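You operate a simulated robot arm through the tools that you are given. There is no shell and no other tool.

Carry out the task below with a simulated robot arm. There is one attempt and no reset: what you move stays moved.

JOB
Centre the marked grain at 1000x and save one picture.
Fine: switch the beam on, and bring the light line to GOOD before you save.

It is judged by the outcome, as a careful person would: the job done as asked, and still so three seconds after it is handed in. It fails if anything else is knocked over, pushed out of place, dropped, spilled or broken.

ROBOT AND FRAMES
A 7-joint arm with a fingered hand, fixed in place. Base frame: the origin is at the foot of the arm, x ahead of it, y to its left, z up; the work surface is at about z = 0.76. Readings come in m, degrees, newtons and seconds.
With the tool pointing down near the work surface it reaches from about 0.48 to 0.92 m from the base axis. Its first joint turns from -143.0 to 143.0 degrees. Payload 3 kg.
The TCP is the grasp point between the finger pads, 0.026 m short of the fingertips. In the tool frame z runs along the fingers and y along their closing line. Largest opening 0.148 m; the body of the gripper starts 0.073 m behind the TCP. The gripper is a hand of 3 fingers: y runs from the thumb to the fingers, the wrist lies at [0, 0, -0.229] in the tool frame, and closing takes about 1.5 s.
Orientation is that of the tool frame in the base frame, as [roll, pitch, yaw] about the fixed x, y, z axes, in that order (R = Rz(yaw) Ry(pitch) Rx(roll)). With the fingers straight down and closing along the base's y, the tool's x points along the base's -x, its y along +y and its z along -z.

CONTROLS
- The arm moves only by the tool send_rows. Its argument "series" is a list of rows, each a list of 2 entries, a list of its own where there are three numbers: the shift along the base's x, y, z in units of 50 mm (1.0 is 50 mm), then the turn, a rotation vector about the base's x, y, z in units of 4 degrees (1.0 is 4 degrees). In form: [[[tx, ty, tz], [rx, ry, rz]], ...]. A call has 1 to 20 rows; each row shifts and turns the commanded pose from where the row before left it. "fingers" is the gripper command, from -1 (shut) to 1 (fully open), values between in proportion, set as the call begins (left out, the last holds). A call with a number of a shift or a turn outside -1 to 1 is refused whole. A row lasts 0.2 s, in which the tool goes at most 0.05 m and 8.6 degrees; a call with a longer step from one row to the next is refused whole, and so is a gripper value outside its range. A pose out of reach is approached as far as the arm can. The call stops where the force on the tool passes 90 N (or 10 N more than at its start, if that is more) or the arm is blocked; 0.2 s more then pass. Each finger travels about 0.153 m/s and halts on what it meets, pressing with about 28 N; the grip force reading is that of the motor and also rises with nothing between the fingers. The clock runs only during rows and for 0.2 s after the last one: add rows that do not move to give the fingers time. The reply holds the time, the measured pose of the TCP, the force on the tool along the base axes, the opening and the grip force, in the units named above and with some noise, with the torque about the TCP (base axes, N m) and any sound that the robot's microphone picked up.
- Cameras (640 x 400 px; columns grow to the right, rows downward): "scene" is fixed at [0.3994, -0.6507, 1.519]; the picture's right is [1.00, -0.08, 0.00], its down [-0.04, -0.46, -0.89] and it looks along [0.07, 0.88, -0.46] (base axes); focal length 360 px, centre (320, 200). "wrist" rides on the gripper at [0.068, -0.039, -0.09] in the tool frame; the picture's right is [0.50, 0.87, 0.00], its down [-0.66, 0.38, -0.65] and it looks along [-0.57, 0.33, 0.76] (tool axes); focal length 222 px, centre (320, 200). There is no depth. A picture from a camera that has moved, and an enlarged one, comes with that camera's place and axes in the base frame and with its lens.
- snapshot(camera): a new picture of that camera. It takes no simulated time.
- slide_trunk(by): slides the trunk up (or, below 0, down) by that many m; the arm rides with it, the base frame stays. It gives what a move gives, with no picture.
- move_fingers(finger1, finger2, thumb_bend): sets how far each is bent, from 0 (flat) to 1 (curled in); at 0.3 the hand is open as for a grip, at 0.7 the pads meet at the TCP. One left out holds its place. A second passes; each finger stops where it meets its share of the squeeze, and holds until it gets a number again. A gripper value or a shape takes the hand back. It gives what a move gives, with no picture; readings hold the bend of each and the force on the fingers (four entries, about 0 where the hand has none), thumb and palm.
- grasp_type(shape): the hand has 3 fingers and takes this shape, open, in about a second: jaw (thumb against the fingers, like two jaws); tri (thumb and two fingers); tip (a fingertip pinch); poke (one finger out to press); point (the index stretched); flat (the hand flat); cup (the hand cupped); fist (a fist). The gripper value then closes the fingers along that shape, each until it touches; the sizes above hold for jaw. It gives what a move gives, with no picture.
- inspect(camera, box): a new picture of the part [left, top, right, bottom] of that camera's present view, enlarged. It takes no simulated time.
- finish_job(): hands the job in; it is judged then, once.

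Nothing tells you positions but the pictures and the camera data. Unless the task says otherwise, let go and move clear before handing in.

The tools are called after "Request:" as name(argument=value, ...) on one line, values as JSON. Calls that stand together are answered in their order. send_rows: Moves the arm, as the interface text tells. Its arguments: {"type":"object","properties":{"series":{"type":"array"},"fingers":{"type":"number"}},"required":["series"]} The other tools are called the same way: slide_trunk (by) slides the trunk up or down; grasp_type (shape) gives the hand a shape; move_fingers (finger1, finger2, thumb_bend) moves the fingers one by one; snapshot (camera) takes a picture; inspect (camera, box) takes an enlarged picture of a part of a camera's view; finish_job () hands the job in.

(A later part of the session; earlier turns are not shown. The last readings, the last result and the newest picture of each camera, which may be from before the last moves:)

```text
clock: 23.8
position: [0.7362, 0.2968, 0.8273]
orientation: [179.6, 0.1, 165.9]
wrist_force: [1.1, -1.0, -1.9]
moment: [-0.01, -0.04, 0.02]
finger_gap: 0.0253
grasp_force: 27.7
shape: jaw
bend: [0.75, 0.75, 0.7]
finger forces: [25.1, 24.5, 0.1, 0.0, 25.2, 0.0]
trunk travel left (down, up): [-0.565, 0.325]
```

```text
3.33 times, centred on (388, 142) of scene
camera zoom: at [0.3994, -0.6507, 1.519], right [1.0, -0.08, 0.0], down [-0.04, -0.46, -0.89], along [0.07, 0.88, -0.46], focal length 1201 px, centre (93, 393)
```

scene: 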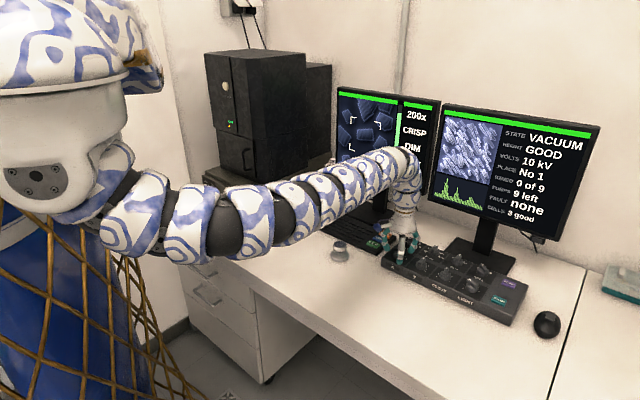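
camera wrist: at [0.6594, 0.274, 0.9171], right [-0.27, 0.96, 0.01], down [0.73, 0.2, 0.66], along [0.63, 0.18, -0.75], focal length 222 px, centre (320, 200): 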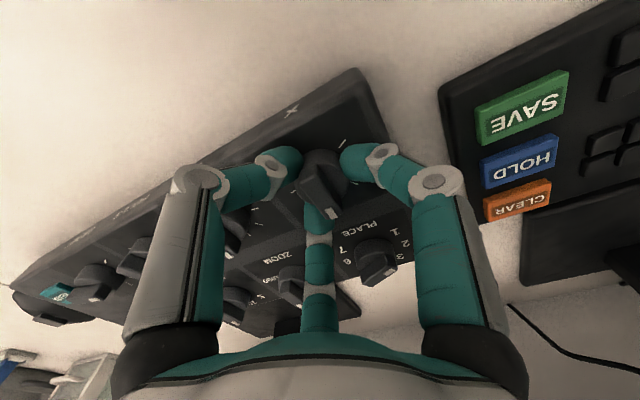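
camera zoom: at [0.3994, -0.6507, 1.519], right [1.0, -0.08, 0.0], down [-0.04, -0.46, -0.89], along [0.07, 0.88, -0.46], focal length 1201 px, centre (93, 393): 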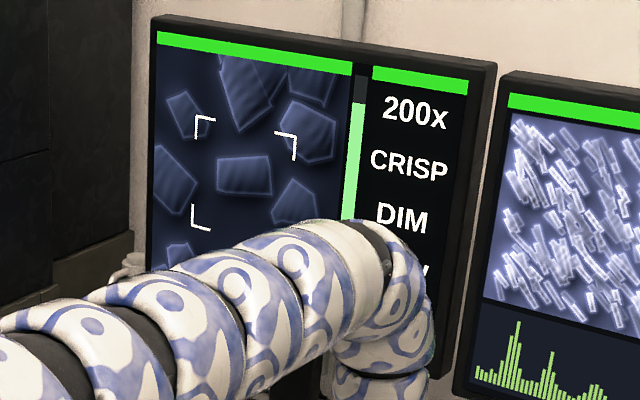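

The knob is gripped evenly by all three digits and the image hasn't moved. I'll turn it +8° and watch the screen.

Request:
send_rows(series=[[[0, 0, 0], [0, 0, 1]], [[0, 0, 0], [0, 0, 1]], [[0, 0, 0], [0, 0, 0]]])

Request:
inspect(camera="scene", box=[332, 82, 444, 202])

Request:
inspect(camera="wrist", box=[220, 80, 460, 230])

```text
clock: 24.6
position: [0.7364, 0.2972, 0.8268]
orientation: [179.7, 0.1, 173.8]
wrist_force: [0.7, 0.4, -1.7]
moment: [-0.02, -0.03, -0.03]
finger_gap: 0.025
grasp_force: 27.9
shape: jaw
bend: [0.75, 0.75, 0.7]
finger forces: [25.1, 24.7, 0.1, 0.1, 25.6, 0.0]
trunk travel left (down, up): [-0.565, 0.325]
```

```text
3.33 times, centred on (388, 142) of scene
camera zoom: at [0.3994, -0.6507, 1.519], right [1.0, -0.08, 0.0], down [-0.04, -0.46, -0.89], along [0.07, 0.88, -0.46], focal length 1201 px, centre (93, 393)
```

zoom: 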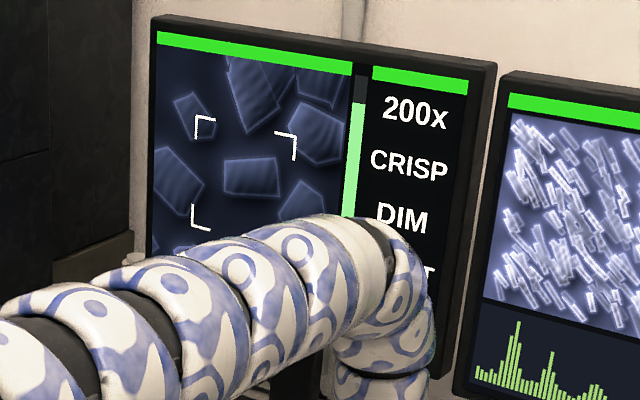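

```text
2.67 times, centred on (340, 155) of wrist
camera zoom: at [0.6634, 0.2638, 0.9171], right [-0.4, 0.91, 0.0], down [0.69, 0.3, 0.66], along [0.6, 0.27, -0.75], focal length 592 px, centre (267, 320)
```

zoom: 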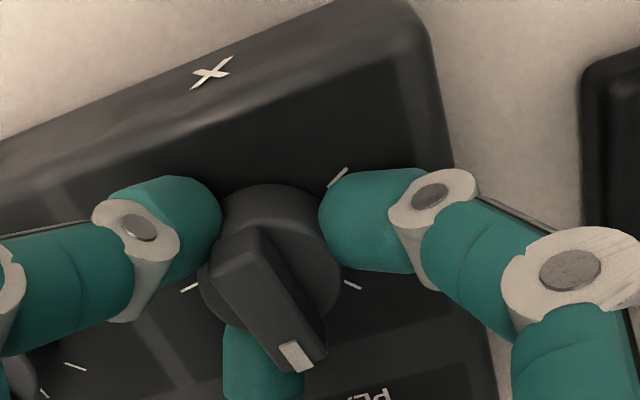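

+8° shifts the image right by about 0.08 of the bracket width, so I need roughly 52° the other way from the starting position. I'll turn it back in stages.

Request:
send_rows(series=[[[0, 0, 0], [0, 0, -1]], [[0, 0, 0], [0, 0, -1]], [[0, 0, 0], [0, 0, -1]], [[0, 0, 0], [0, 0, -1]], [[0, 0, 0], [0, 0, -1]], [[0, 0, 0], [0, 0, -1]], [[0, 0, 0], [0, 0, -1]], [[0, 0, 0], [0, 0, 0]]])

Request:
inspect(camera="scene", box=[332, 82, 444, 202])

Request:
inspect(camera="wrist", box=[220, 80, 460, 230])

```text
clock: 26.4
position: [0.7364, 0.2971, 0.8266]
orientation: [179.5, 0.0, 145.8]
wrist_force: [-0.9, -2.1, -4.3]
moment: [0.01, 0.04, 0.0]
finger_gap: 0.0249
grasp_force: 27.8
shape: jaw
bend: [0.75, 0.75, 0.7]
finger forces: [26.0, 24.3, 0.0, 0.0, 26.5, 0.0]
trunk travel left (down, up): [-0.565, 0.325]
```

```text
3.33 times, centred on (388, 142) of scene
camera zoom: at [0.3994, -0.6507, 1.519], right [1.0, -0.08, 0.0], down [-0.04, -0.46, -0.89], along [0.07, 0.88, -0.46], focal length 1201 px, centre (93, 393)
```

zoom: 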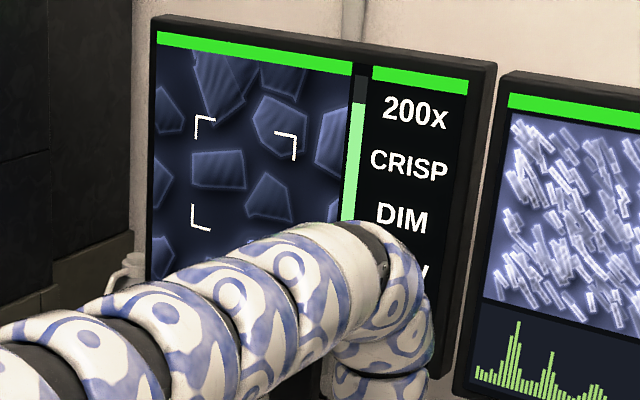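

```text
2.67 times, centred on (340, 155) of wrist
camera zoom: at [0.6566, 0.3015, 0.9173], right [0.07, 1.0, 0.0], down [0.75, -0.06, 0.66], along [0.66, -0.04, -0.75], focal length 592 px, centre (267, 320)
```

zoom: 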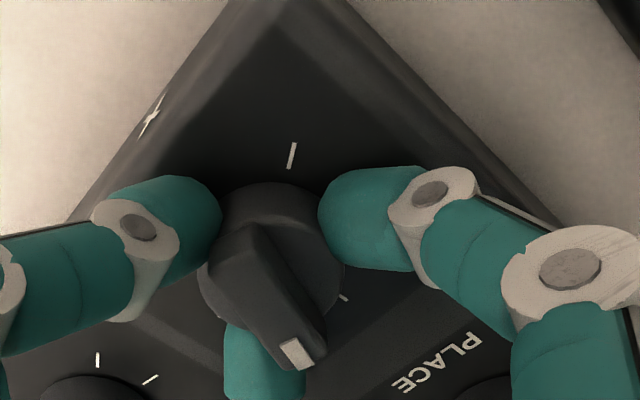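

The scale is about 0.0134 bracket widths per degree, so about 41° net is needed. I'll turn 20° more.

Request:
send_rows(series=[[[0, 0, 0], [0, 0, -1]], [[0, 0, 0], [0, 0, -1]], [[0, 0, 0], [0, 0, -1]], [[0, 0, 0], [0, 0, -1]], [[0, 0, 0], [0, 0, -1]], [[0, 0, 0], [0, 0, 0]]])

Request:
inspect(camera="scene", box=[332, 82, 444, 202])

```text
clock: 27.8
position: [0.7351, 0.2965, 0.8279]
orientation: [179.6, 0.2, 125.9]
wrist_force: [-2.9, -0.4, -2.6]
moment: [0.0, 0.08, 0.01]
finger_gap: 0.0249
grasp_force: 28.2
shape: jaw
bend: [0.75, 0.75, 0.7]
finger forces: [27.6, 24.3, 0.0, 0.0, 27.6, 0.0]
trunk travel left (down, up): [-0.565, 0.325]
```

```text
3.33 times, centred on (388, 142) of scene
camera zoom: at [0.3994, -0.6507, 1.519], right [1.0, -0.08, 0.0], down [-0.04, -0.46, -0.89], along [0.07, 0.88, -0.46], focal length 1201 px, centre (93, 393)
```

zoom: 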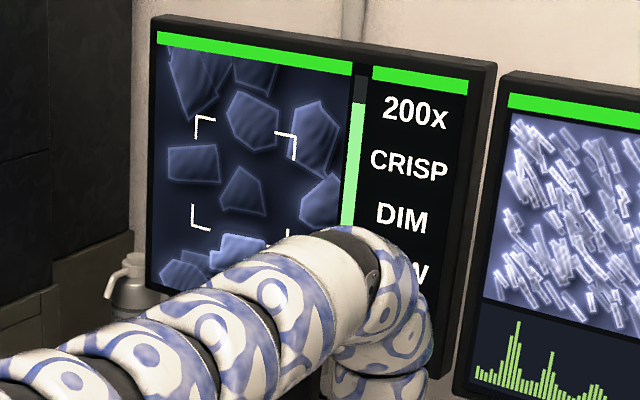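

The bright grain's centre is now about level horizontally with the bracket centre. I'll release, lift, and go to the Y knob.

Request:
send_rows(series=[[[0, 0, 0], [0, 0, 0]], [[0, 0, 0], [0, 0, 0]], [[0, 0, 0], [0, 0, 0]], [[0, 0, 0.5], [0, 0, 0]], [[0, 0, 0.7], [0, 0, 0]], [[0.3, -0.3, 0], [0, 0, 1]], [[0.4, -0.4, 0], [0, 0, 1]], [[0.4, -0.4, 0], [0, 0, 1]], [[0, 0, 0], [0, 0, 1]], [[0, 0, 0], [0, 0, 1]], [[0, 0, 0], [0, 0, 1]], [[0, 0, 0], [0, 0, 1]], [[0, 0, 0], [0, 0, 1]], [[0, 0, 0], [0, 0, 1]], [[0, 0, 0], [0, 0, 1]]], fingers=-0.1)

Request:
snapshot(camera="wrist")

Request:
inspect(camera="wrist", box=[230, 70, 430, 230])

Request:
inspect(camera="scene", box=[332, 82, 444, 202])

```text
clock: 31.0
position: [0.7894, 0.2419, 0.8886]
orientation: [179.7, 0.2, 165.9]
wrist_force: [-0.4, 0.1, 0.1]
moment: [-0.02, -0.03, 0.01]
finger_gap: 0.0663
grasp_force: 0.1
shape: jaw
bend: [0.39, 0.39, 0.7]
finger forces: [0.1, 0.0, 0.0, 0.1, 0.0, 0.1]
trunk travel left (down, up): [-0.565, 0.325]
```

```text
taken
camera wrist: at [0.7143, 0.2191, 0.9776], right [-0.27, 0.96, 0.0], down [0.73, 0.2, 0.66], along [0.63, 0.18, -0.75], focal length 222 px, centre (320, 200)
```

wrist: 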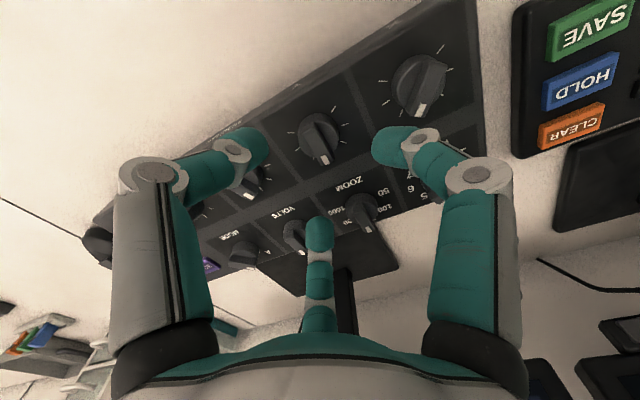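

```text
2.50 times, centred on (330, 150) of wrist
camera zoom: at [0.7143, 0.2191, 0.9776], right [-0.27, 0.96, 0.0], down [0.73, 0.2, 0.66], along [0.63, 0.18, -0.75], focal length 555 px, centre (295, 325)
```

zoom: 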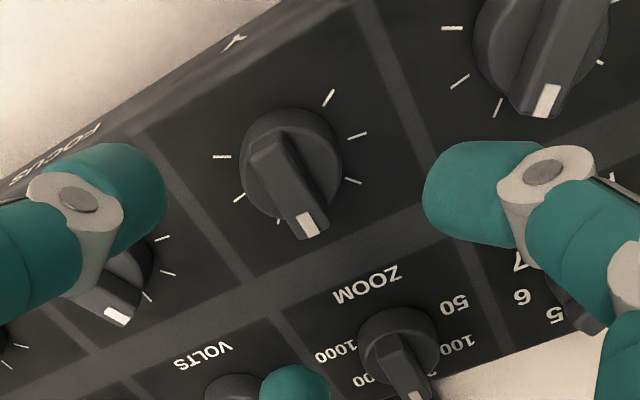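

```text
3.33 times, centred on (388, 142) of scene
camera zoom: at [0.3994, -0.6507, 1.519], right [1.0, -0.08, 0.0], down [-0.04, -0.46, -0.89], along [0.07, 0.88, -0.46], focal length 1201 px, centre (93, 393)
```

zoom: 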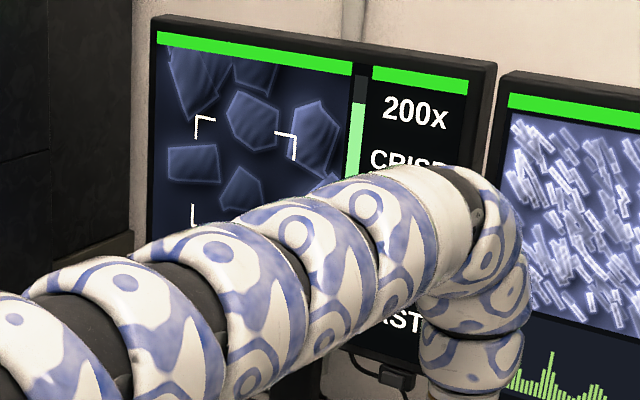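

The Y knob centre is at about (0.792, 0.240), also near mid-range. I'll lower onto it and grip.

Request:
send_rows(series=[[[0.056, -0.038, -0.5], [0, 0, 0]], [[0, 0, -0.4], [0, 0, 0]], [[0, 0, -0.33], [0, 0, 0]], [[0, 0, 0], [0, 0, 0]]])

Request:
send_rows(series=[[[0, 0, 0], [0, 0, 0]], [[0, 0, 0], [0, 0, 0]], [[0, 0, 0], [0, 0, 0]], [[0, 0, 0], [0, 0, 0]]], fingers=-0.7)

Request:
inspect(camera="scene", box=[332, 82, 444, 202])

Request:
inspect(camera="wrist", box=[220, 80, 460, 230])

```text
clock: 32.0
position: [0.7923, 0.2387, 0.8261]
orientation: [179.5, 0.2, 165.8]
wrist_force: [0.7, -0.5, 6.3]
moment: [0.14, 0.07, -0.01]
finger_gap: 0.0667
grasp_force: 0.1
shape: jaw
bend: [0.38, 0.39, 0.7]
finger forces: [4.6, 2.4, 0.0, 0.0, 0.0, 0.1]
trunk travel left (down, up): [-0.565, 0.325]
```

```text
clock: 33.0
position: [0.7942, 0.2409, 0.827]
orientation: [179.5, 0.3, 165.8]
wrist_force: [18.2, 6.4, 17.2]
moment: [0.23, -0.75, 0.03]
finger_gap: 0.0322
grasp_force: 27.6
shape: jaw
bend: [0.78, 0.73, 0.72]
finger forces: [22.3, 46.9, 0.1, 0.0, 19.6, 0.1]
trunk travel left (down, up): [-0.565, 0.325]
```

```text
3.33 times, centred on (388, 142) of scene
camera zoom: at [0.3994, -0.6507, 1.519], right [1.0, -0.08, 0.0], down [-0.04, -0.46, -0.89], along [0.07, 0.88, -0.46], focal length 1201 px, centre (93, 393)
```

zoom: 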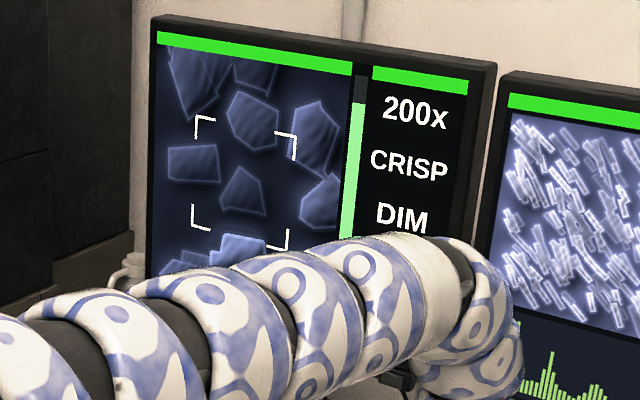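

```text
2.67 times, centred on (340, 155) of wrist
camera zoom: at [0.7174, 0.2169, 0.9165], right [-0.27, 0.96, 0.01], down [0.72, 0.2, 0.66], along [0.63, 0.18, -0.75], focal length 592 px, centre (267, 320)
```

zoom: 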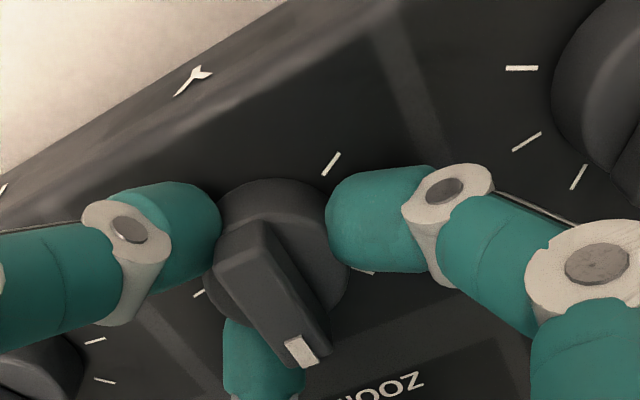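

The fingertips are brushing the panel and the hand sits a few mm off-centre. I'll open slightly, raise 4 mm, shift, and re-grip.

Request:
send_rows(series=[[[0, 0, 0], [0, 0, 0]], [[0, 0, 0], [0, 0, 0]], [[0.05, 0.05, 0.09], [0, 0, 0]], [[0, 0, 0], [0, 0, 0]]], fingers=-0.2)

Request:
send_rows(series=[[[0, 0, 0], [0, 0, 0]], [[0, 0, 0], [0, 0, 0]], [[0, 0, 0], [0, 0, 0]], [[0, 0, 0], [0, 0, 0]]], fingers=-0.7)

```text
clock: 34.0
position: [0.795, 0.2431, 0.8299]
orientation: [179.6, 0.1, 165.9]
wrist_force: [0.4, -0.2, -0.4]
moment: [0.02, 0.03, -0.01]
finger_gap: 0.0586
grasp_force: 0.0
shape: jaw
bend: [0.77, 0.77, 0.7]
finger forces: [0.0, 0.0, 0.0, 0.1, 0.1, 0.0]
trunk travel left (down, up): [-0.565, 0.325]
```

```text
clock: 35.0
position: [0.7945, 0.2421, 0.8301]
orientation: [179.6, 0.1, 165.7]
wrist_force: [-0.6, -0.4, -4.2]
moment: [-0.07, 0.04, 0.0]
finger_gap: 0.0264
grasp_force: 28.4
shape: jaw
bend: [0.75, 0.74, 0.7]
finger forces: [24.7, 23.9, 0.1, 0.0, 25.9, 0.1]
trunk travel left (down, up): [-0.565, 0.325]
```

Y is gripped evenly now. I'll test with -8°.

Request:
send_rows(series=[[[0, 0, 0], [0, 0, -1]], [[0, 0, 0], [0, 0, -1]], [[0, 0, 0], [0, 0, -1]], [[0, 0, 0], [0, 0, 0]]])

Request:
inspect(camera="scene", box=[332, 82, 444, 202])

```text
clock: 36.0
position: [0.7957, 0.2428, 0.8302]
orientation: [179.5, 0.1, 153.8]
wrist_force: [-3.4, -6.7, -8.3]
moment: [-0.15, 0.11, 0.07]
finger_gap: 0.0266
grasp_force: 27.7
shape: jaw
bend: [0.75, 0.74, 0.7]
finger forces: [24.3, 23.1, 0.0, 0.0, 29.6, 0.0]
trunk travel left (down, up): [-0.565, 0.325]
```

```text
3.33 times, centred on (388, 142) of scene
camera zoom: at [0.3994, -0.6507, 1.519], right [1.0, -0.08, 0.0], down [-0.04, -0.46, -0.89], along [0.07, 0.88, -0.46], focal length 1201 px, centre (93, 393)
```

zoom: 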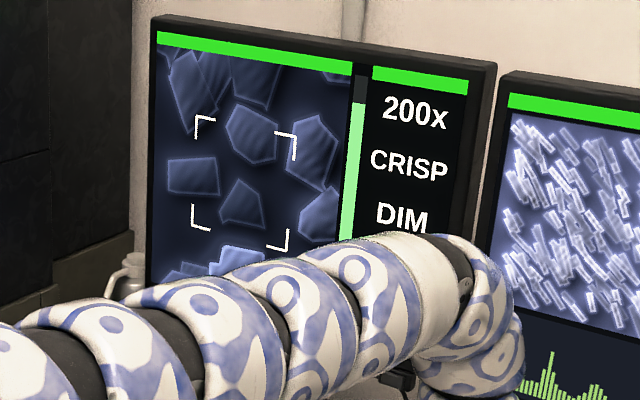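

-12° moved the image down by about 13 px, so the grain needs positive turning, about +80° from here. I'll turn in stages.

Request:
send_rows(series=[[[0, 0, 0], [0, 0, 1]], [[0, 0, 0], [0, 0, 1]], [[0, 0, 0], [0, 0, 1]], [[0, 0, 0], [0, 0, 1]], [[0, 0, 0], [0, 0, 1]], [[0, 0, 0], [0, 0, 1]], [[0, 0, 0], [0, 0, 1]], [[0, 0, 0], [0, 0, 1]], [[0, 0, 0], [0, 0, 0]]])

Request:
inspect(camera="scene", box=[332, 82, 444, 202])

Request:
inspect(camera="wrist", box=[220, 80, 460, 230])

```text
clock: 38.0
position: [0.7952, 0.2429, 0.8314]
orientation: [179.6, 0.1, -174.1]
wrist_force: [-6.0, 0.2, -8.2]
moment: [-0.04, 0.14, -0.01]
finger_gap: 0.0263
grasp_force: 28.5
shape: jaw
bend: [0.75, 0.74, 0.7]
finger forces: [28.1, 22.6, 0.1, 0.0, 24.6, 0.0]
trunk travel left (down, up): [-0.565, 0.325]
```

```text
3.33 times, centred on (388, 142) of scene
camera zoom: at [0.3994, -0.6507, 1.519], right [1.0, -0.08, 0.0], down [-0.04, -0.46, -0.89], along [0.07, 0.88, -0.46], focal length 1201 px, centre (93, 393)
```

zoom: 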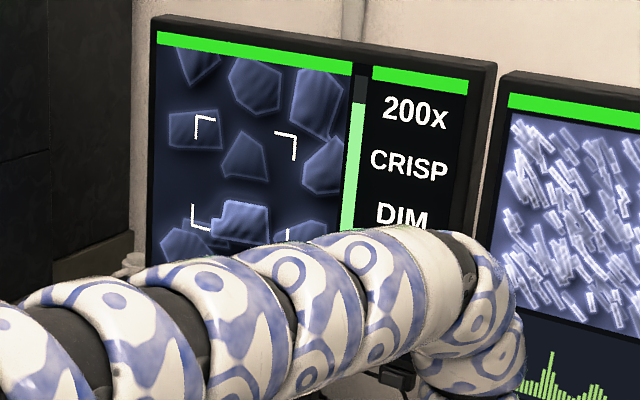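

```text
2.67 times, centred on (340, 155) of wrist
camera zoom: at [0.7315, 0.1958, 0.9202], right [-0.59, 0.81, 0.01], down [0.61, 0.44, 0.66], along [0.53, 0.39, -0.75], focal length 592 px, centre (267, 320)
```

zoom: 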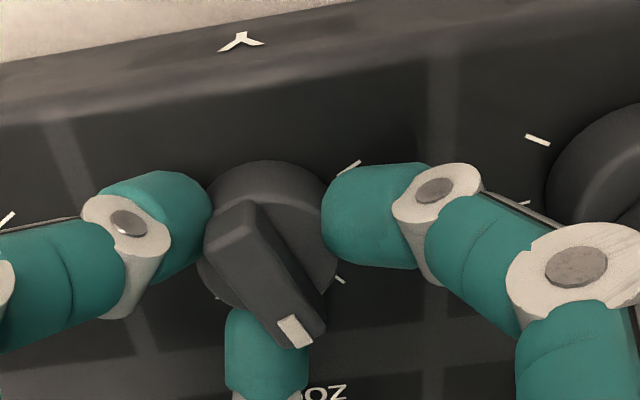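

+32° moved the image up about 46 px. The bright grain needs about 40 px more, so I'll turn another 24°.

Request:
send_rows(series=[[[0, 0, 0], [0, 0, 1]], [[0, 0, 0], [0, 0, 1]], [[0, 0, 0], [0, 0, 1]], [[0, 0, 0], [0, 0, 1]], [[0, 0, 0], [0, 0, 1]], [[0, 0, 0], [0, 0, 1]], [[0, 0, 0], [0, 0, 0]]])

Request:
inspect(camera="scene", box=[332, 82, 444, 202])

Request:
inspect(camera="scene", box=[340, 110, 404, 150])

```text
clock: 39.6
position: [0.7955, 0.2439, 0.8306]
orientation: [179.6, 0.1, -150.1]
wrist_force: [-8.1, 3.1, -9.4]
moment: [0.08, 0.17, -0.03]
finger_gap: 0.0259
grasp_force: 28.2
shape: jaw
bend: [0.75, 0.74, 0.7]
finger forces: [30.1, 24.9, 0.0, 0.0, 21.7, 0.1]
trunk travel left (down, up): [-0.565, 0.325]
```

```text
3.33 times, centred on (388, 142) of scene
camera zoom: at [0.3994, -0.6507, 1.519], right [1.0, -0.08, 0.0], down [-0.04, -0.46, -0.89], along [0.07, 0.88, -0.46], focal length 1201 px, centre (93, 393)
```

zoom: 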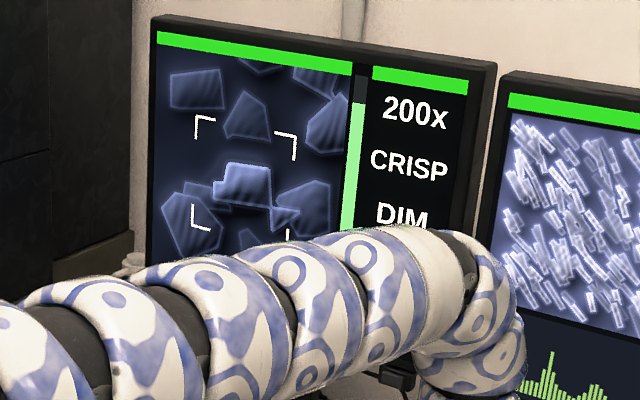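

```text
10.00 times, centred on (372, 130) of scene
camera zoom: at [0.3994, -0.6507, 1.519], right [1.0, -0.08, 0.0], down [-0.04, -0.46, -0.89], along [0.07, 0.88, -0.46], focal length 3603 px, centre (-200, 900)
```

zoom: 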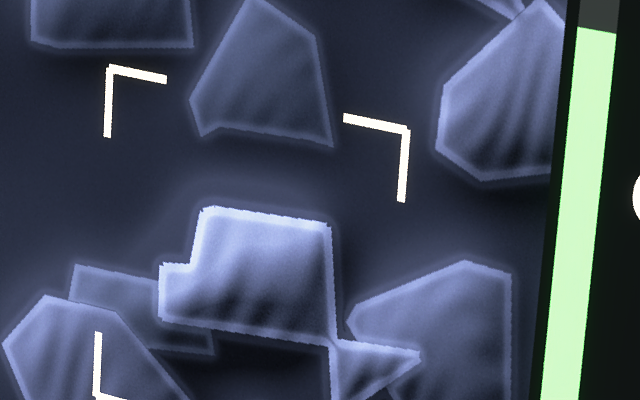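

The marked grain's body is nearly centred at 200x. I'll release Y, lift, and move above the ZOOM knob.

Request:
send_rows(series=[[[0, 0, 0], [0, 0, 0]], [[0, 0, 0], [0, 0, 0]], [[0, 0, 0], [0, 0, 0]], [[0, 0, 0.5], [0, 0, 0]], [[0, 0, 0.7], [0, 0, 0]], [[0.4, 0.4, 0], [0, 0, 1]], [[0.4, 0.4, 0], [0, 0, 1]], [[0.4, 0.4, 0], [0, 0, 1]], [[0, 0, 0], [0, 0, 1]], [[0, 0, 0], [0, 0, 0]]], fingers=-0.2)

Request:
snapshot(camera="wrist")

Request:
inspect(camera="wrist", box=[230, 70, 430, 230])

Request:
snapshot(camera="scene")

```text
clock: 41.8
position: [0.8189, 0.2459, 0.8918]
orientation: [179.5, 0.2, -134.1]
wrist_force: [-1.0, 0.0, -0.1]
moment: [-0.01, -0.02, -0.02]
finger_gap: 0.0593
grasp_force: 0.0
shape: jaw
bend: [0.77, 0.77, 0.7]
finger forces: [0.0, 0.0, 0.1, 0.0, 0.0, 0.0]
out of reach, approached as far as the arm can: row 7, 8
trunk travel left (down, up): [-0.565, 0.325]
```

```text
taken
camera wrist: at [0.7986, 0.1687, 0.9808], right [-0.97, 0.24, 0.01], down [0.19, 0.73, 0.66], along [0.16, 0.64, -0.75], focal length 222 px, centre (320, 200)
```

wrist: 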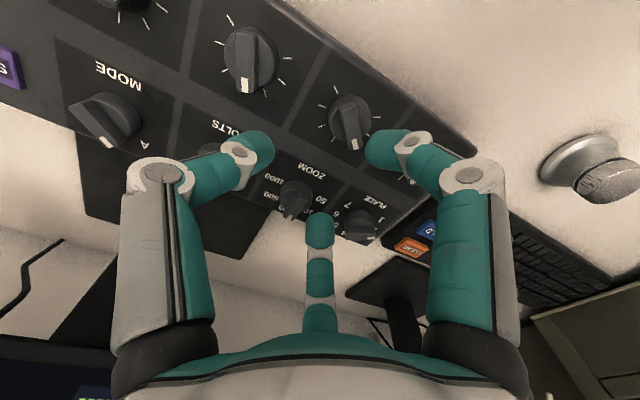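

```text
2.50 times, centred on (330, 150) of wrist
camera zoom: at [0.7986, 0.1687, 0.9808], right [-0.97, 0.24, 0.01], down [0.19, 0.73, 0.66], along [0.16, 0.64, -0.75], focal length 555 px, centre (295, 325)
```

zoom: 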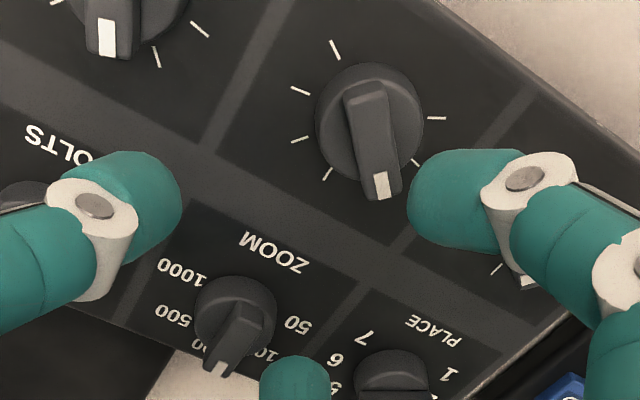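

```text
taken
```

scene: 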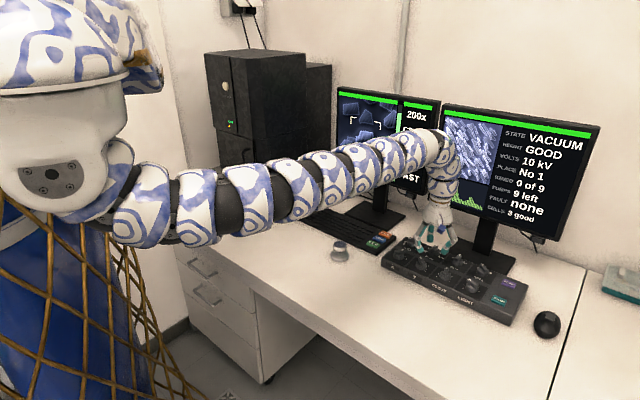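

The reach limit appeared while the yaw was turned far round. I'll turn back 60°, an equivalent finger arrangement, and try again.

Request:
send_rows(series=[[[0, 0, 0], [0, 0, -1]], [[0, 0, 0], [0, 0, -1]], [[0, 0, 0], [0, 0, -1]], [[0, 0, 0], [0, 0, -1]], [[0, 0, 0], [0, 0, -1]], [[0, 0, 0], [0, 0, -1]], [[0, 0, 0], [0, 0, -1]], [[0, 0, 0], [0, 0, -1]], [[0, 0, 0], [0, 0, -1]], [[0, 0, 0], [0, 0, -1]], [[0, 0, 0], [0, 0, -1]], [[0, 0, 0], [0, 0, -1]], [[0, 0, 0], [0, 0, -1]], [[0, 0, 0], [0, 0, -1]], [[0, 0, 0], [0, 0, -1]]])

Request:
send_rows(series=[[[0.3, 0.4, 0], [0, 0, 0]], [[0.25, 0.4, 0], [0, 0, 0]], [[0.25, 0.4, 0], [0, 0, 0]], [[0, 0, 0], [0, 0, 0]]])

```text
clock: 45.0
position: [0.8193, 0.246, 0.8907]
orientation: [179.6, 0.1, 165.7]
wrist_force: [0.0, 0.1, 0.3]
moment: [0.0, -0.02, -0.02]
finger_gap: 0.0592
grasp_force: 0.0
shape: jaw
bend: [0.77, 0.77, 0.7]
finger forces: [0.0, 0.0, 0.0, 0.1, 0.1, 0.1]
trunk travel left (down, up): [-0.565, 0.325]
```

```text
clock: 46.0
position: [0.8205, 0.2592, 0.8933]
orientation: [179.5, 0.2, 165.9]
wrist_force: [0.2, 0.6, 0.3]
moment: [-0.01, 0.01, -0.02]
finger_gap: 0.0592
grasp_force: 0.0
shape: jaw
bend: [0.77, 0.77, 0.7]
finger forces: [0.0, 0.1, 0.0, 0.0, 0.0, 0.1]
out of reach, approached as far as the arm can: row 1, 2, 3
trunk travel left (down, up): [-0.565, 0.325]
```

It's still limited at a radius of about 0.86 at this height. Reach should be better lower down, so I'll descend a little, with tips still above the knob tops, and try again.

Request:
send_rows(series=[[[0, 0, -0.5], [0, 0, 0]], [[0.25, 0.33, 0], [0, 0, 0]], [[0.25, 0.33, 0], [0, 0, 0]], [[0.25, 0.33, 0], [0, 0, 0]], [[0, 0, 0], [0, 0, 0]]])

Request:
snapshot(camera="scene")

```text
clock: 47.2
position: [0.8139, 0.2618, 0.8721]
orientation: [179.6, 0.1, 165.8]
wrist_force: [-0.6, -0.1, -0.3]
moment: [0.0, 0.02, 0.0]
finger_gap: 0.0589
grasp_force: 0.1
shape: jaw
bend: [0.77, 0.77, 0.7]
finger forces: [0.0, 0.1, 0.1, 0.1, 0.1, 0.1]
out of reach, approached as far as the arm can: row 1, 2, 3, 4
trunk travel left (down, up): [-0.565, 0.325]
```

```text
taken
```

scene: 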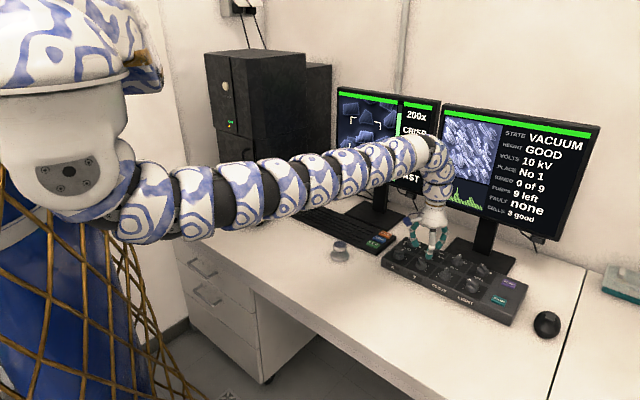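

The arm is nearly straight here. I'll lift slightly, lower the trunk so the shoulder is level with the wrist, and try outward again.

Request:
send_rows(series=[[[-0.2, -0.1, 0.7], [0, 0, 0]], [[-0.2, -0.1, 0.9], [0, 0, 0]], [[0, 0, 0.9], [0, 0, 0]]])

Request:
slide_trunk(by=-0.1)

Request:
send_rows(series=[[[0.3, 0.3, 0], [0, 0, 0]], [[0.3, 0.3, 0], [0, 0, 0]], [[0.3, 0.3, 0], [0, 0, 0]], [[0, 0, 0], [0, 0, 0]]])

```text
clock: 48.0
position: [0.7923, 0.2513, 0.997]
orientation: [179.7, 0.3, 165.8]
wrist_force: [0.1, 0.4, -0.8]
moment: [0.03, 0.01, 0.02]
finger_gap: 0.0591
grasp_force: 0.0
shape: jaw
bend: [0.77, 0.77, 0.7]
finger forces: [0.1, 0.0, 0.0, 0.0, 0.0, 0.0]
trunk travel left (down, up): [-0.565, 0.325]
```

```text
clock: 49.3
position: [0.7933, 0.2522, 0.8977]
orientation: [179.6, 0.1, 165.8]
wrist_force: [-0.4, 0.2, -0.3]
moment: [-0.01, 0.0, -0.03]
finger_gap: 0.0591
grasp_force: 0.0
shape: jaw
bend: [0.77, 0.77, 0.7]
finger forces: [0.0, 0.0, 0.0, 0.0, 0.0, 0.0]
trunk travel left (down, up): [-0.465, 0.425]
```

```text
clock: 50.3
position: [0.8176, 0.2798, 0.8972]
orientation: [179.6, 0.1, 165.9]
wrist_force: [-0.7, 0.6, 0.1]
moment: [-0.03, 0.01, 0.01]
finger_gap: 0.0593
grasp_force: 0.0
shape: jaw
bend: [0.77, 0.77, 0.7]
finger forces: [0.0, 0.0, 0.1, 0.0, 0.1, 0.0]
out of reach, approached as far as the arm can: row 2, 3
trunk travel left (down, up): [-0.465, 0.425]
```

Tilting the tool outward by about 14° should give the missing reach to ZOOM. I'll tilt and move above it.

Request:
send_rows(series=[[[0, 0, 0], [0.3, -0.82, 0]], [[0.2, 0.14, 0], [0.3, -0.82, 0]], [[0.2, 0.14, 0], [0.3, -0.82, 0]], [[0.2, 0.14, 0], [0.3, -0.82, 0]], [[0.2, 0.14, 0], [0, 0, 0]], [[0, 0, 0], [0, 0, 0]]])

Request:
snapshot(camera="wrist")

Request:
inspect(camera="wrist", box=[230, 70, 430, 230])

```text
clock: 51.7
position: [0.8582, 0.3068, 0.897]
orientation: [171.6, 11.6, 165.0]
wrist_force: [0.3, 0.1, -0.9]
moment: [-0.03, 0.02, -0.01]
finger_gap: 0.0594
grasp_force: 0.1
shape: jaw
bend: [0.77, 0.77, 0.7]
finger forces: [0.0, 0.0, 0.1, 0.0, 0.0, 0.0]
trunk travel left (down, up): [-0.465, 0.425]
```

```text
taken
camera wrist: at [0.7635, 0.2767, 0.9647], right [-0.28, 0.96, 0.02], down [0.56, 0.14, 0.82], along [0.78, 0.24, -0.57], focal length 222 px, centre (320, 200)
```

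wrist: 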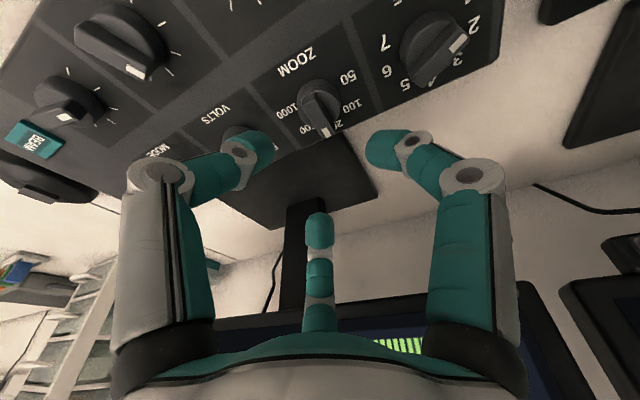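

```text
2.50 times, centred on (330, 150) of wrist
camera zoom: at [0.7635, 0.2767, 0.9647], right [-0.28, 0.96, 0.02], down [0.56, 0.14, 0.82], along [0.78, 0.24, -0.57], focal length 555 px, centre (295, 325)
```

zoom: 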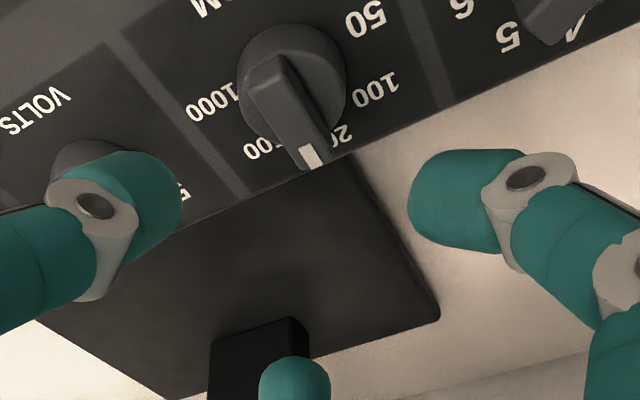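

ZOOM's centre is near (0.8565, 0.3065). I'll lower around it, allowing for the tilt, and check forces.

Request:
send_rows(series=[[[-0.06, -0.02, -0.5], [0, 0, 0]], [[-0.055, -0.016, -0.45], [0, 0, 0]], [[0, 0, -0.29], [0, 0, 0]], [[0, 0, 0], [0, 0, 0]]])

Request:
inspect(camera="wrist", box=[220, 80, 460, 230])

Request:
inspect(camera="scene", box=[370, 180, 530, 280])

```text
clock: 52.7
position: [0.8524, 0.3054, 0.8351]
orientation: [171.6, 11.6, 165.0]
wrist_force: [-0.6, 0.2, -0.3]
moment: [0.03, 0.0, 0.01]
finger_gap: 0.0591
grasp_force: 0.0
shape: jaw
bend: [0.77, 0.77, 0.7]
finger forces: [0.0, 0.0, 0.0, 0.1, 0.1, 0.0]
trunk travel left (down, up): [-0.465, 0.425]
```

```text
2.67 times, centred on (340, 155) of wrist
camera zoom: at [0.7581, 0.2751, 0.9031], right [-0.28, 0.96, 0.02], down [0.55, 0.14, 0.82], along [0.78, 0.24, -0.57], focal length 592 px, centre (267, 320)
```

zoom: 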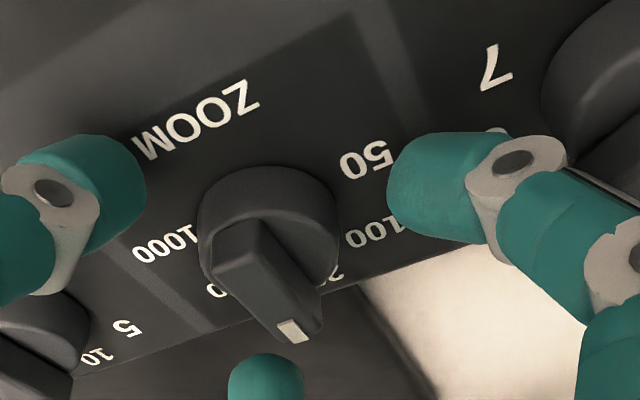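

```text
4.00 times, centred on (450, 230) of scene
camera zoom: at [0.3994, -0.6507, 1.519], right [1.0, -0.08, 0.0], down [-0.04, -0.46, -0.89], along [0.07, 0.88, -0.46], focal length 1441 px, centre (-200, 80)
```

zoom: 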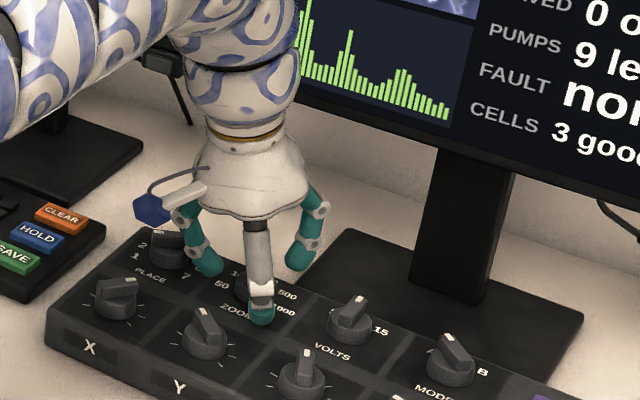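

The knob is centred between the tips. I'll close on it.

Request:
send_rows(series=[[[0, 0, 0], [0, 0, 0]], [[0, 0, 0], [0, 0, 0]], [[0, 0, 0], [0, 0, 0]], [[0, 0, 0], [0, 0, 0]]], fingers=-0.7)

Request:
inspect(camera="wrist", box=[220, 80, 460, 230])

Request:
inspect(camera="scene", box=[332, 82, 444, 202])

```text
clock: 53.7
position: [0.8528, 0.3042, 0.8348]
orientation: [171.7, 11.6, 165.0]
wrist_force: [0.0, -4.5, -2.3]
moment: [-0.04, -0.03, -0.02]
finger_gap: 0.0232
grasp_force: 28.5
shape: jaw
bend: [0.75, 0.75, 0.7]
finger forces: [24.4, 22.3, 0.1, 0.1, 25.8, 0.1]
trunk travel left (down, up): [-0.465, 0.425]
```

```text
2.67 times, centred on (340, 155) of wrist
camera zoom: at [0.7582, 0.2746, 0.9031], right [-0.28, 0.96, 0.02], down [0.56, 0.14, 0.82], along [0.78, 0.24, -0.57], focal length 592 px, centre (267, 320)
```

zoom: 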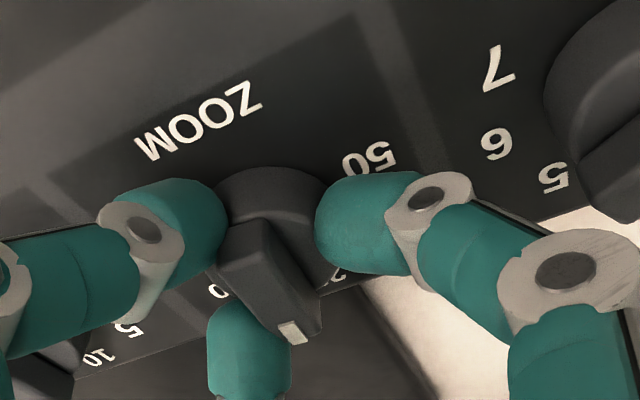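

```text
3.33 times, centred on (388, 142) of scene
camera zoom: at [0.3994, -0.6507, 1.519], right [1.0, -0.08, 0.0], down [-0.04, -0.46, -0.89], along [0.07, 0.88, -0.46], focal length 1201 px, centre (93, 393)
```

zoom: 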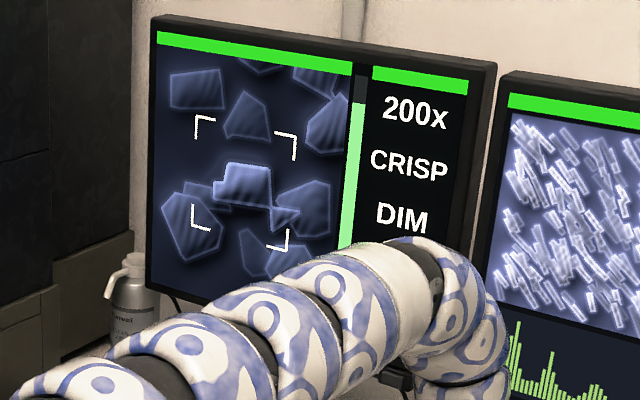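

Grip is even. I'll turn clockwise about the tool's own axis and watch the magnification.

Request:
send_rows(series=[[[0, 0, 0], [0.23, 0.09, -0.969]], [[0, 0, 0], [0.23, 0.09, -0.969]], [[0, 0, 0], [0.23, 0.09, -0.969]], [[0, 0, 0], [0.23, 0.09, -0.969]], [[0, 0, 0], [0.23, 0.09, -0.969]], [[0, 0, 0], [0.23, 0.09, -0.969]], [[0, 0, 0], [0.23, 0.09, -0.969]], [[0, 0, 0], [0.23, 0.09, -0.969]], [[0, 0, 0], [0, 0, 0]]])

Request:
inspect(camera="wrist", box=[220, 80, 460, 230])

Request:
inspect(camera="scene", box=[332, 82, 444, 202])

```text
clock: 55.7
position: [0.8527, 0.3039, 0.8366]
orientation: [166.6, 5.5, 133.1]
wrist_force: [-4.2, -0.8, 7.8]
moment: [0.06, -0.11, -0.05]
finger_gap: 0.0225
grasp_force: 28.1
shape: jaw
bend: [0.75, 0.75, 0.7]
finger forces: [26.5, 26.5, 0.0, 0.0, 25.0, 0.0]
trunk travel left (down, up): [-0.465, 0.425]
```

```text
2.67 times, centred on (340, 155) of wrist
camera zoom: at [0.7571, 0.3178, 0.9082], right [0.26, 0.95, 0.15], down [0.56, -0.28, 0.78], along [0.79, -0.12, -0.6], focal length 592 px, centre (267, 320)
```

zoom: 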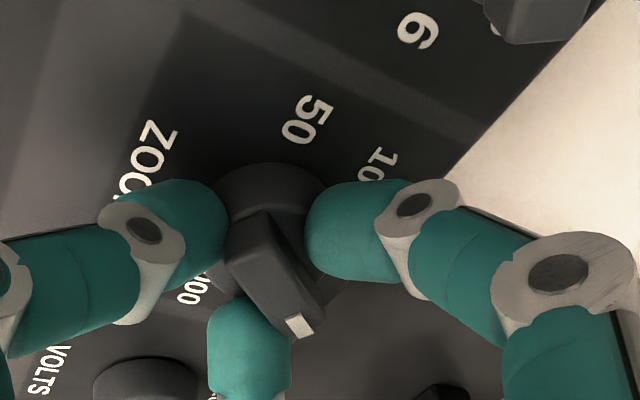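

```text
3.33 times, centred on (388, 142) of scene
camera zoom: at [0.3994, -0.6507, 1.519], right [1.0, -0.08, 0.0], down [-0.04, -0.46, -0.89], along [0.07, 0.88, -0.46], focal length 1201 px, centre (93, 393)
```

zoom: 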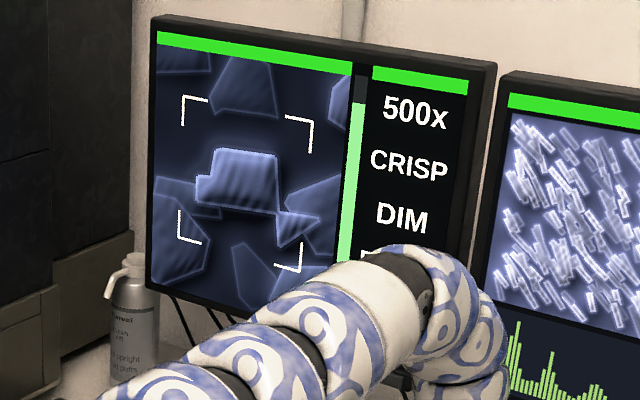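

500x reached, and the grain stays near centre. I'll keep turning towards 1000x.

Request:
send_rows(series=[[[0, 0, 0], [0.23, 0.09, -0.969]], [[0, 0, 0], [0.23, 0.09, -0.969]], [[0, 0, 0], [0.23, 0.09, -0.969]], [[0, 0, 0], [0.23, 0.09, -0.969]], [[0, 0, 0], [0.23, 0.09, -0.969]], [[0, 0, 0], [0.23, 0.09, -0.969]], [[0, 0, 0], [0.23, 0.09, -0.969]], [[0, 0, 0], [0, 0, 0]]])

Request:
inspect(camera="wrist", box=[220, 80, 460, 230])

Request:
inspect(camera="scene", box=[332, 82, 444, 202])

```text
clock: 57.5
position: [0.8521, 0.3022, 0.8357]
orientation: [165.7, -1.3, 105.9]
wrist_force: [-4.7, -9.3, 12.3]
moment: [-0.42, -0.14, -0.05]
finger_gap: 0.0227
grasp_force: 28.6
shape: jaw
bend: [0.74, 0.76, 0.7]
finger forces: [24.0, 34.9, 0.0, 0.0, 29.0, 0.1]
trunk travel left (down, up): [-0.465, 0.425]
```

```text
2.67 times, centred on (340, 155) of wrist
camera zoom: at [0.7758, 0.3486, 0.9154], right [0.67, 0.71, 0.23], down [0.38, -0.59, 0.71], along [0.64, -0.39, -0.67], focal length 592 px, centre (267, 320)
```

zoom: 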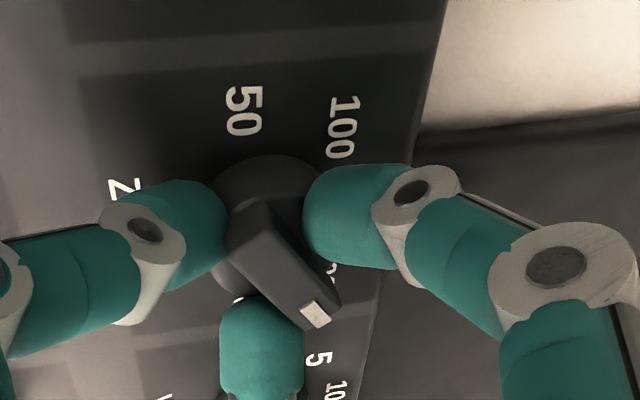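

```text
3.33 times, centred on (388, 142) of scene
camera zoom: at [0.3994, -0.6507, 1.519], right [1.0, -0.08, 0.0], down [-0.04, -0.46, -0.89], along [0.07, 0.88, -0.46], focal length 1201 px, centre (93, 393)
```

zoom: 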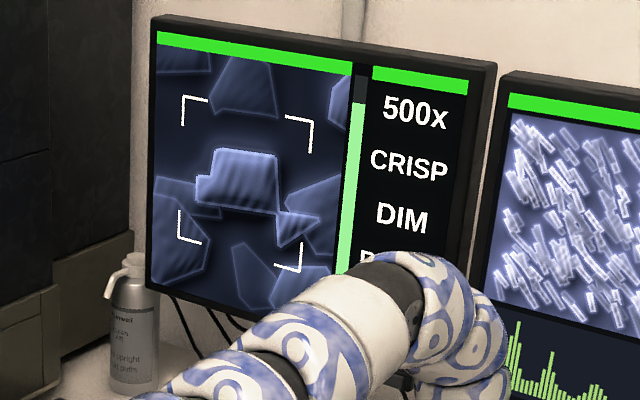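

Still 500x at about 60°. I'll turn a bit more, watching forces.

Request:
send_rows(series=[[[0, 0, 0], [0.23, 0.09, -0.969]], [[0, 0, 0], [0.23, 0.09, -0.969]], [[0, 0, 0], [0.23, 0.09, -0.969]], [[0, 0, 0], [0.23, 0.09, -0.969]], [[0, 0, 0], [0, 0, 0]]])

Request:
inspect(camera="wrist", box=[220, 80, 460, 230])

Request:
inspect(camera="scene", box=[332, 82, 444, 202])

```text
clock: 58.7
position: [0.8528, 0.3027, 0.8367]
orientation: [166.6, -5.2, 90.3]
wrist_force: [-8.0, -15.9, 9.6]
moment: [-0.63, -0.07, -0.07]
finger_gap: 0.0226
grasp_force: 27.7
shape: jaw
bend: [0.74, 0.76, 0.7]
finger forces: [21.1, 39.0, 0.1, 0.0, 31.2, 0.1]
trunk travel left (down, up): [-0.465, 0.425]
```

```text
2.67 times, centred on (340, 155) of wrist
camera zoom: at [0.7923, 0.3616, 0.9209], right [0.84, 0.48, 0.24], down [0.22, -0.72, 0.66], along [0.5, -0.5, -0.71], focal length 592 px, centre (267, 320)
```

zoom: 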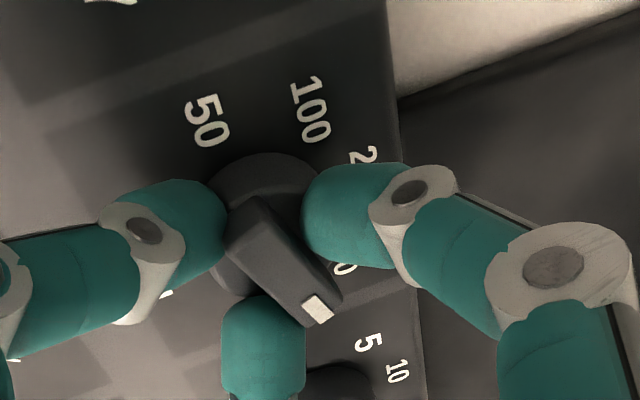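

```text
3.33 times, centred on (388, 142) of scene
camera zoom: at [0.3994, -0.6507, 1.519], right [1.0, -0.08, 0.0], down [-0.04, -0.46, -0.89], along [0.07, 0.88, -0.46], focal length 1201 px, centre (93, 393)
```

zoom: 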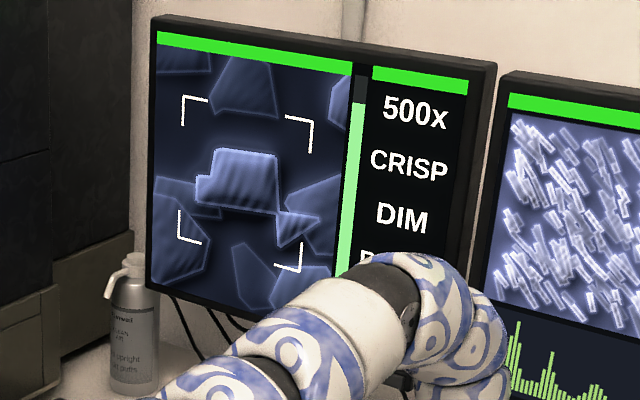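

The pointer has turned about 72° and the 1000 mark should be at about 100°. I'll continue, shifting the hand slightly to relieve the side force.

Request:
send_rows(series=[[[-0.02, -0.03, 0], [0.23, 0.09, -0.969]], [[-0.02, -0.03, 0], [0.23, 0.09, -0.969]], [[0, 0, 0], [0.23, 0.09, -0.969]], [[0, 0, 0], [0.23, 0.09, -0.969]], [[0, 0, 0], [0, 0, 0]]])

Request:
inspect(camera="wrist", box=[220, 80, 460, 230])

Request:
inspect(camera="scene", box=[332, 82, 444, 202])

```text
clock: 59.9
position: [0.8505, 0.3012, 0.8359]
orientation: [168.6, -8.8, 74.6]
wrist_force: [-2.9, -4.7, 6.3]
moment: [-0.32, -0.14, -0.01]
finger_gap: 0.0217
grasp_force: 27.8
shape: jaw
bend: [0.73, 0.77, 0.7]
finger forces: [24.9, 33.3, 0.0, 0.1, 24.3, 0.2]
trunk travel left (down, up): [-0.465, 0.425]
```

```text
2.67 times, centred on (340, 155) of wrist
camera zoom: at [0.8098, 0.3682, 0.926], right [0.94, 0.23, 0.24], down [0.03, -0.79, 0.61], along [0.33, -0.57, -0.75], focal length 592 px, centre (267, 320)
```

zoom: 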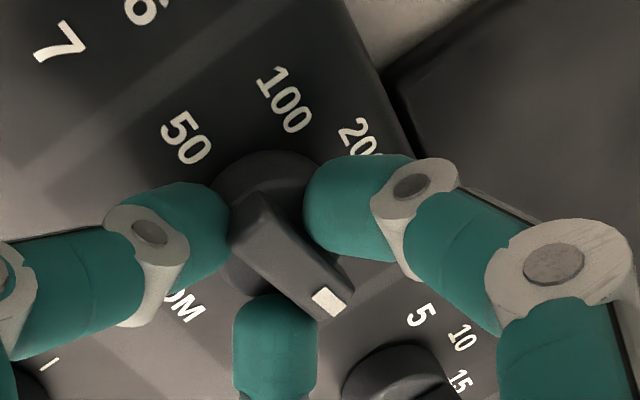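

```text
3.33 times, centred on (388, 142) of scene
camera zoom: at [0.3994, -0.6507, 1.519], right [1.0, -0.08, 0.0], down [-0.04, -0.46, -0.89], along [0.07, 0.88, -0.46], focal length 1201 px, centre (93, 393)
```

zoom: 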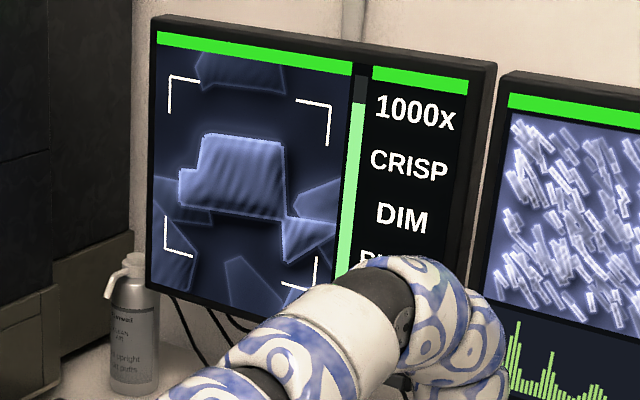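

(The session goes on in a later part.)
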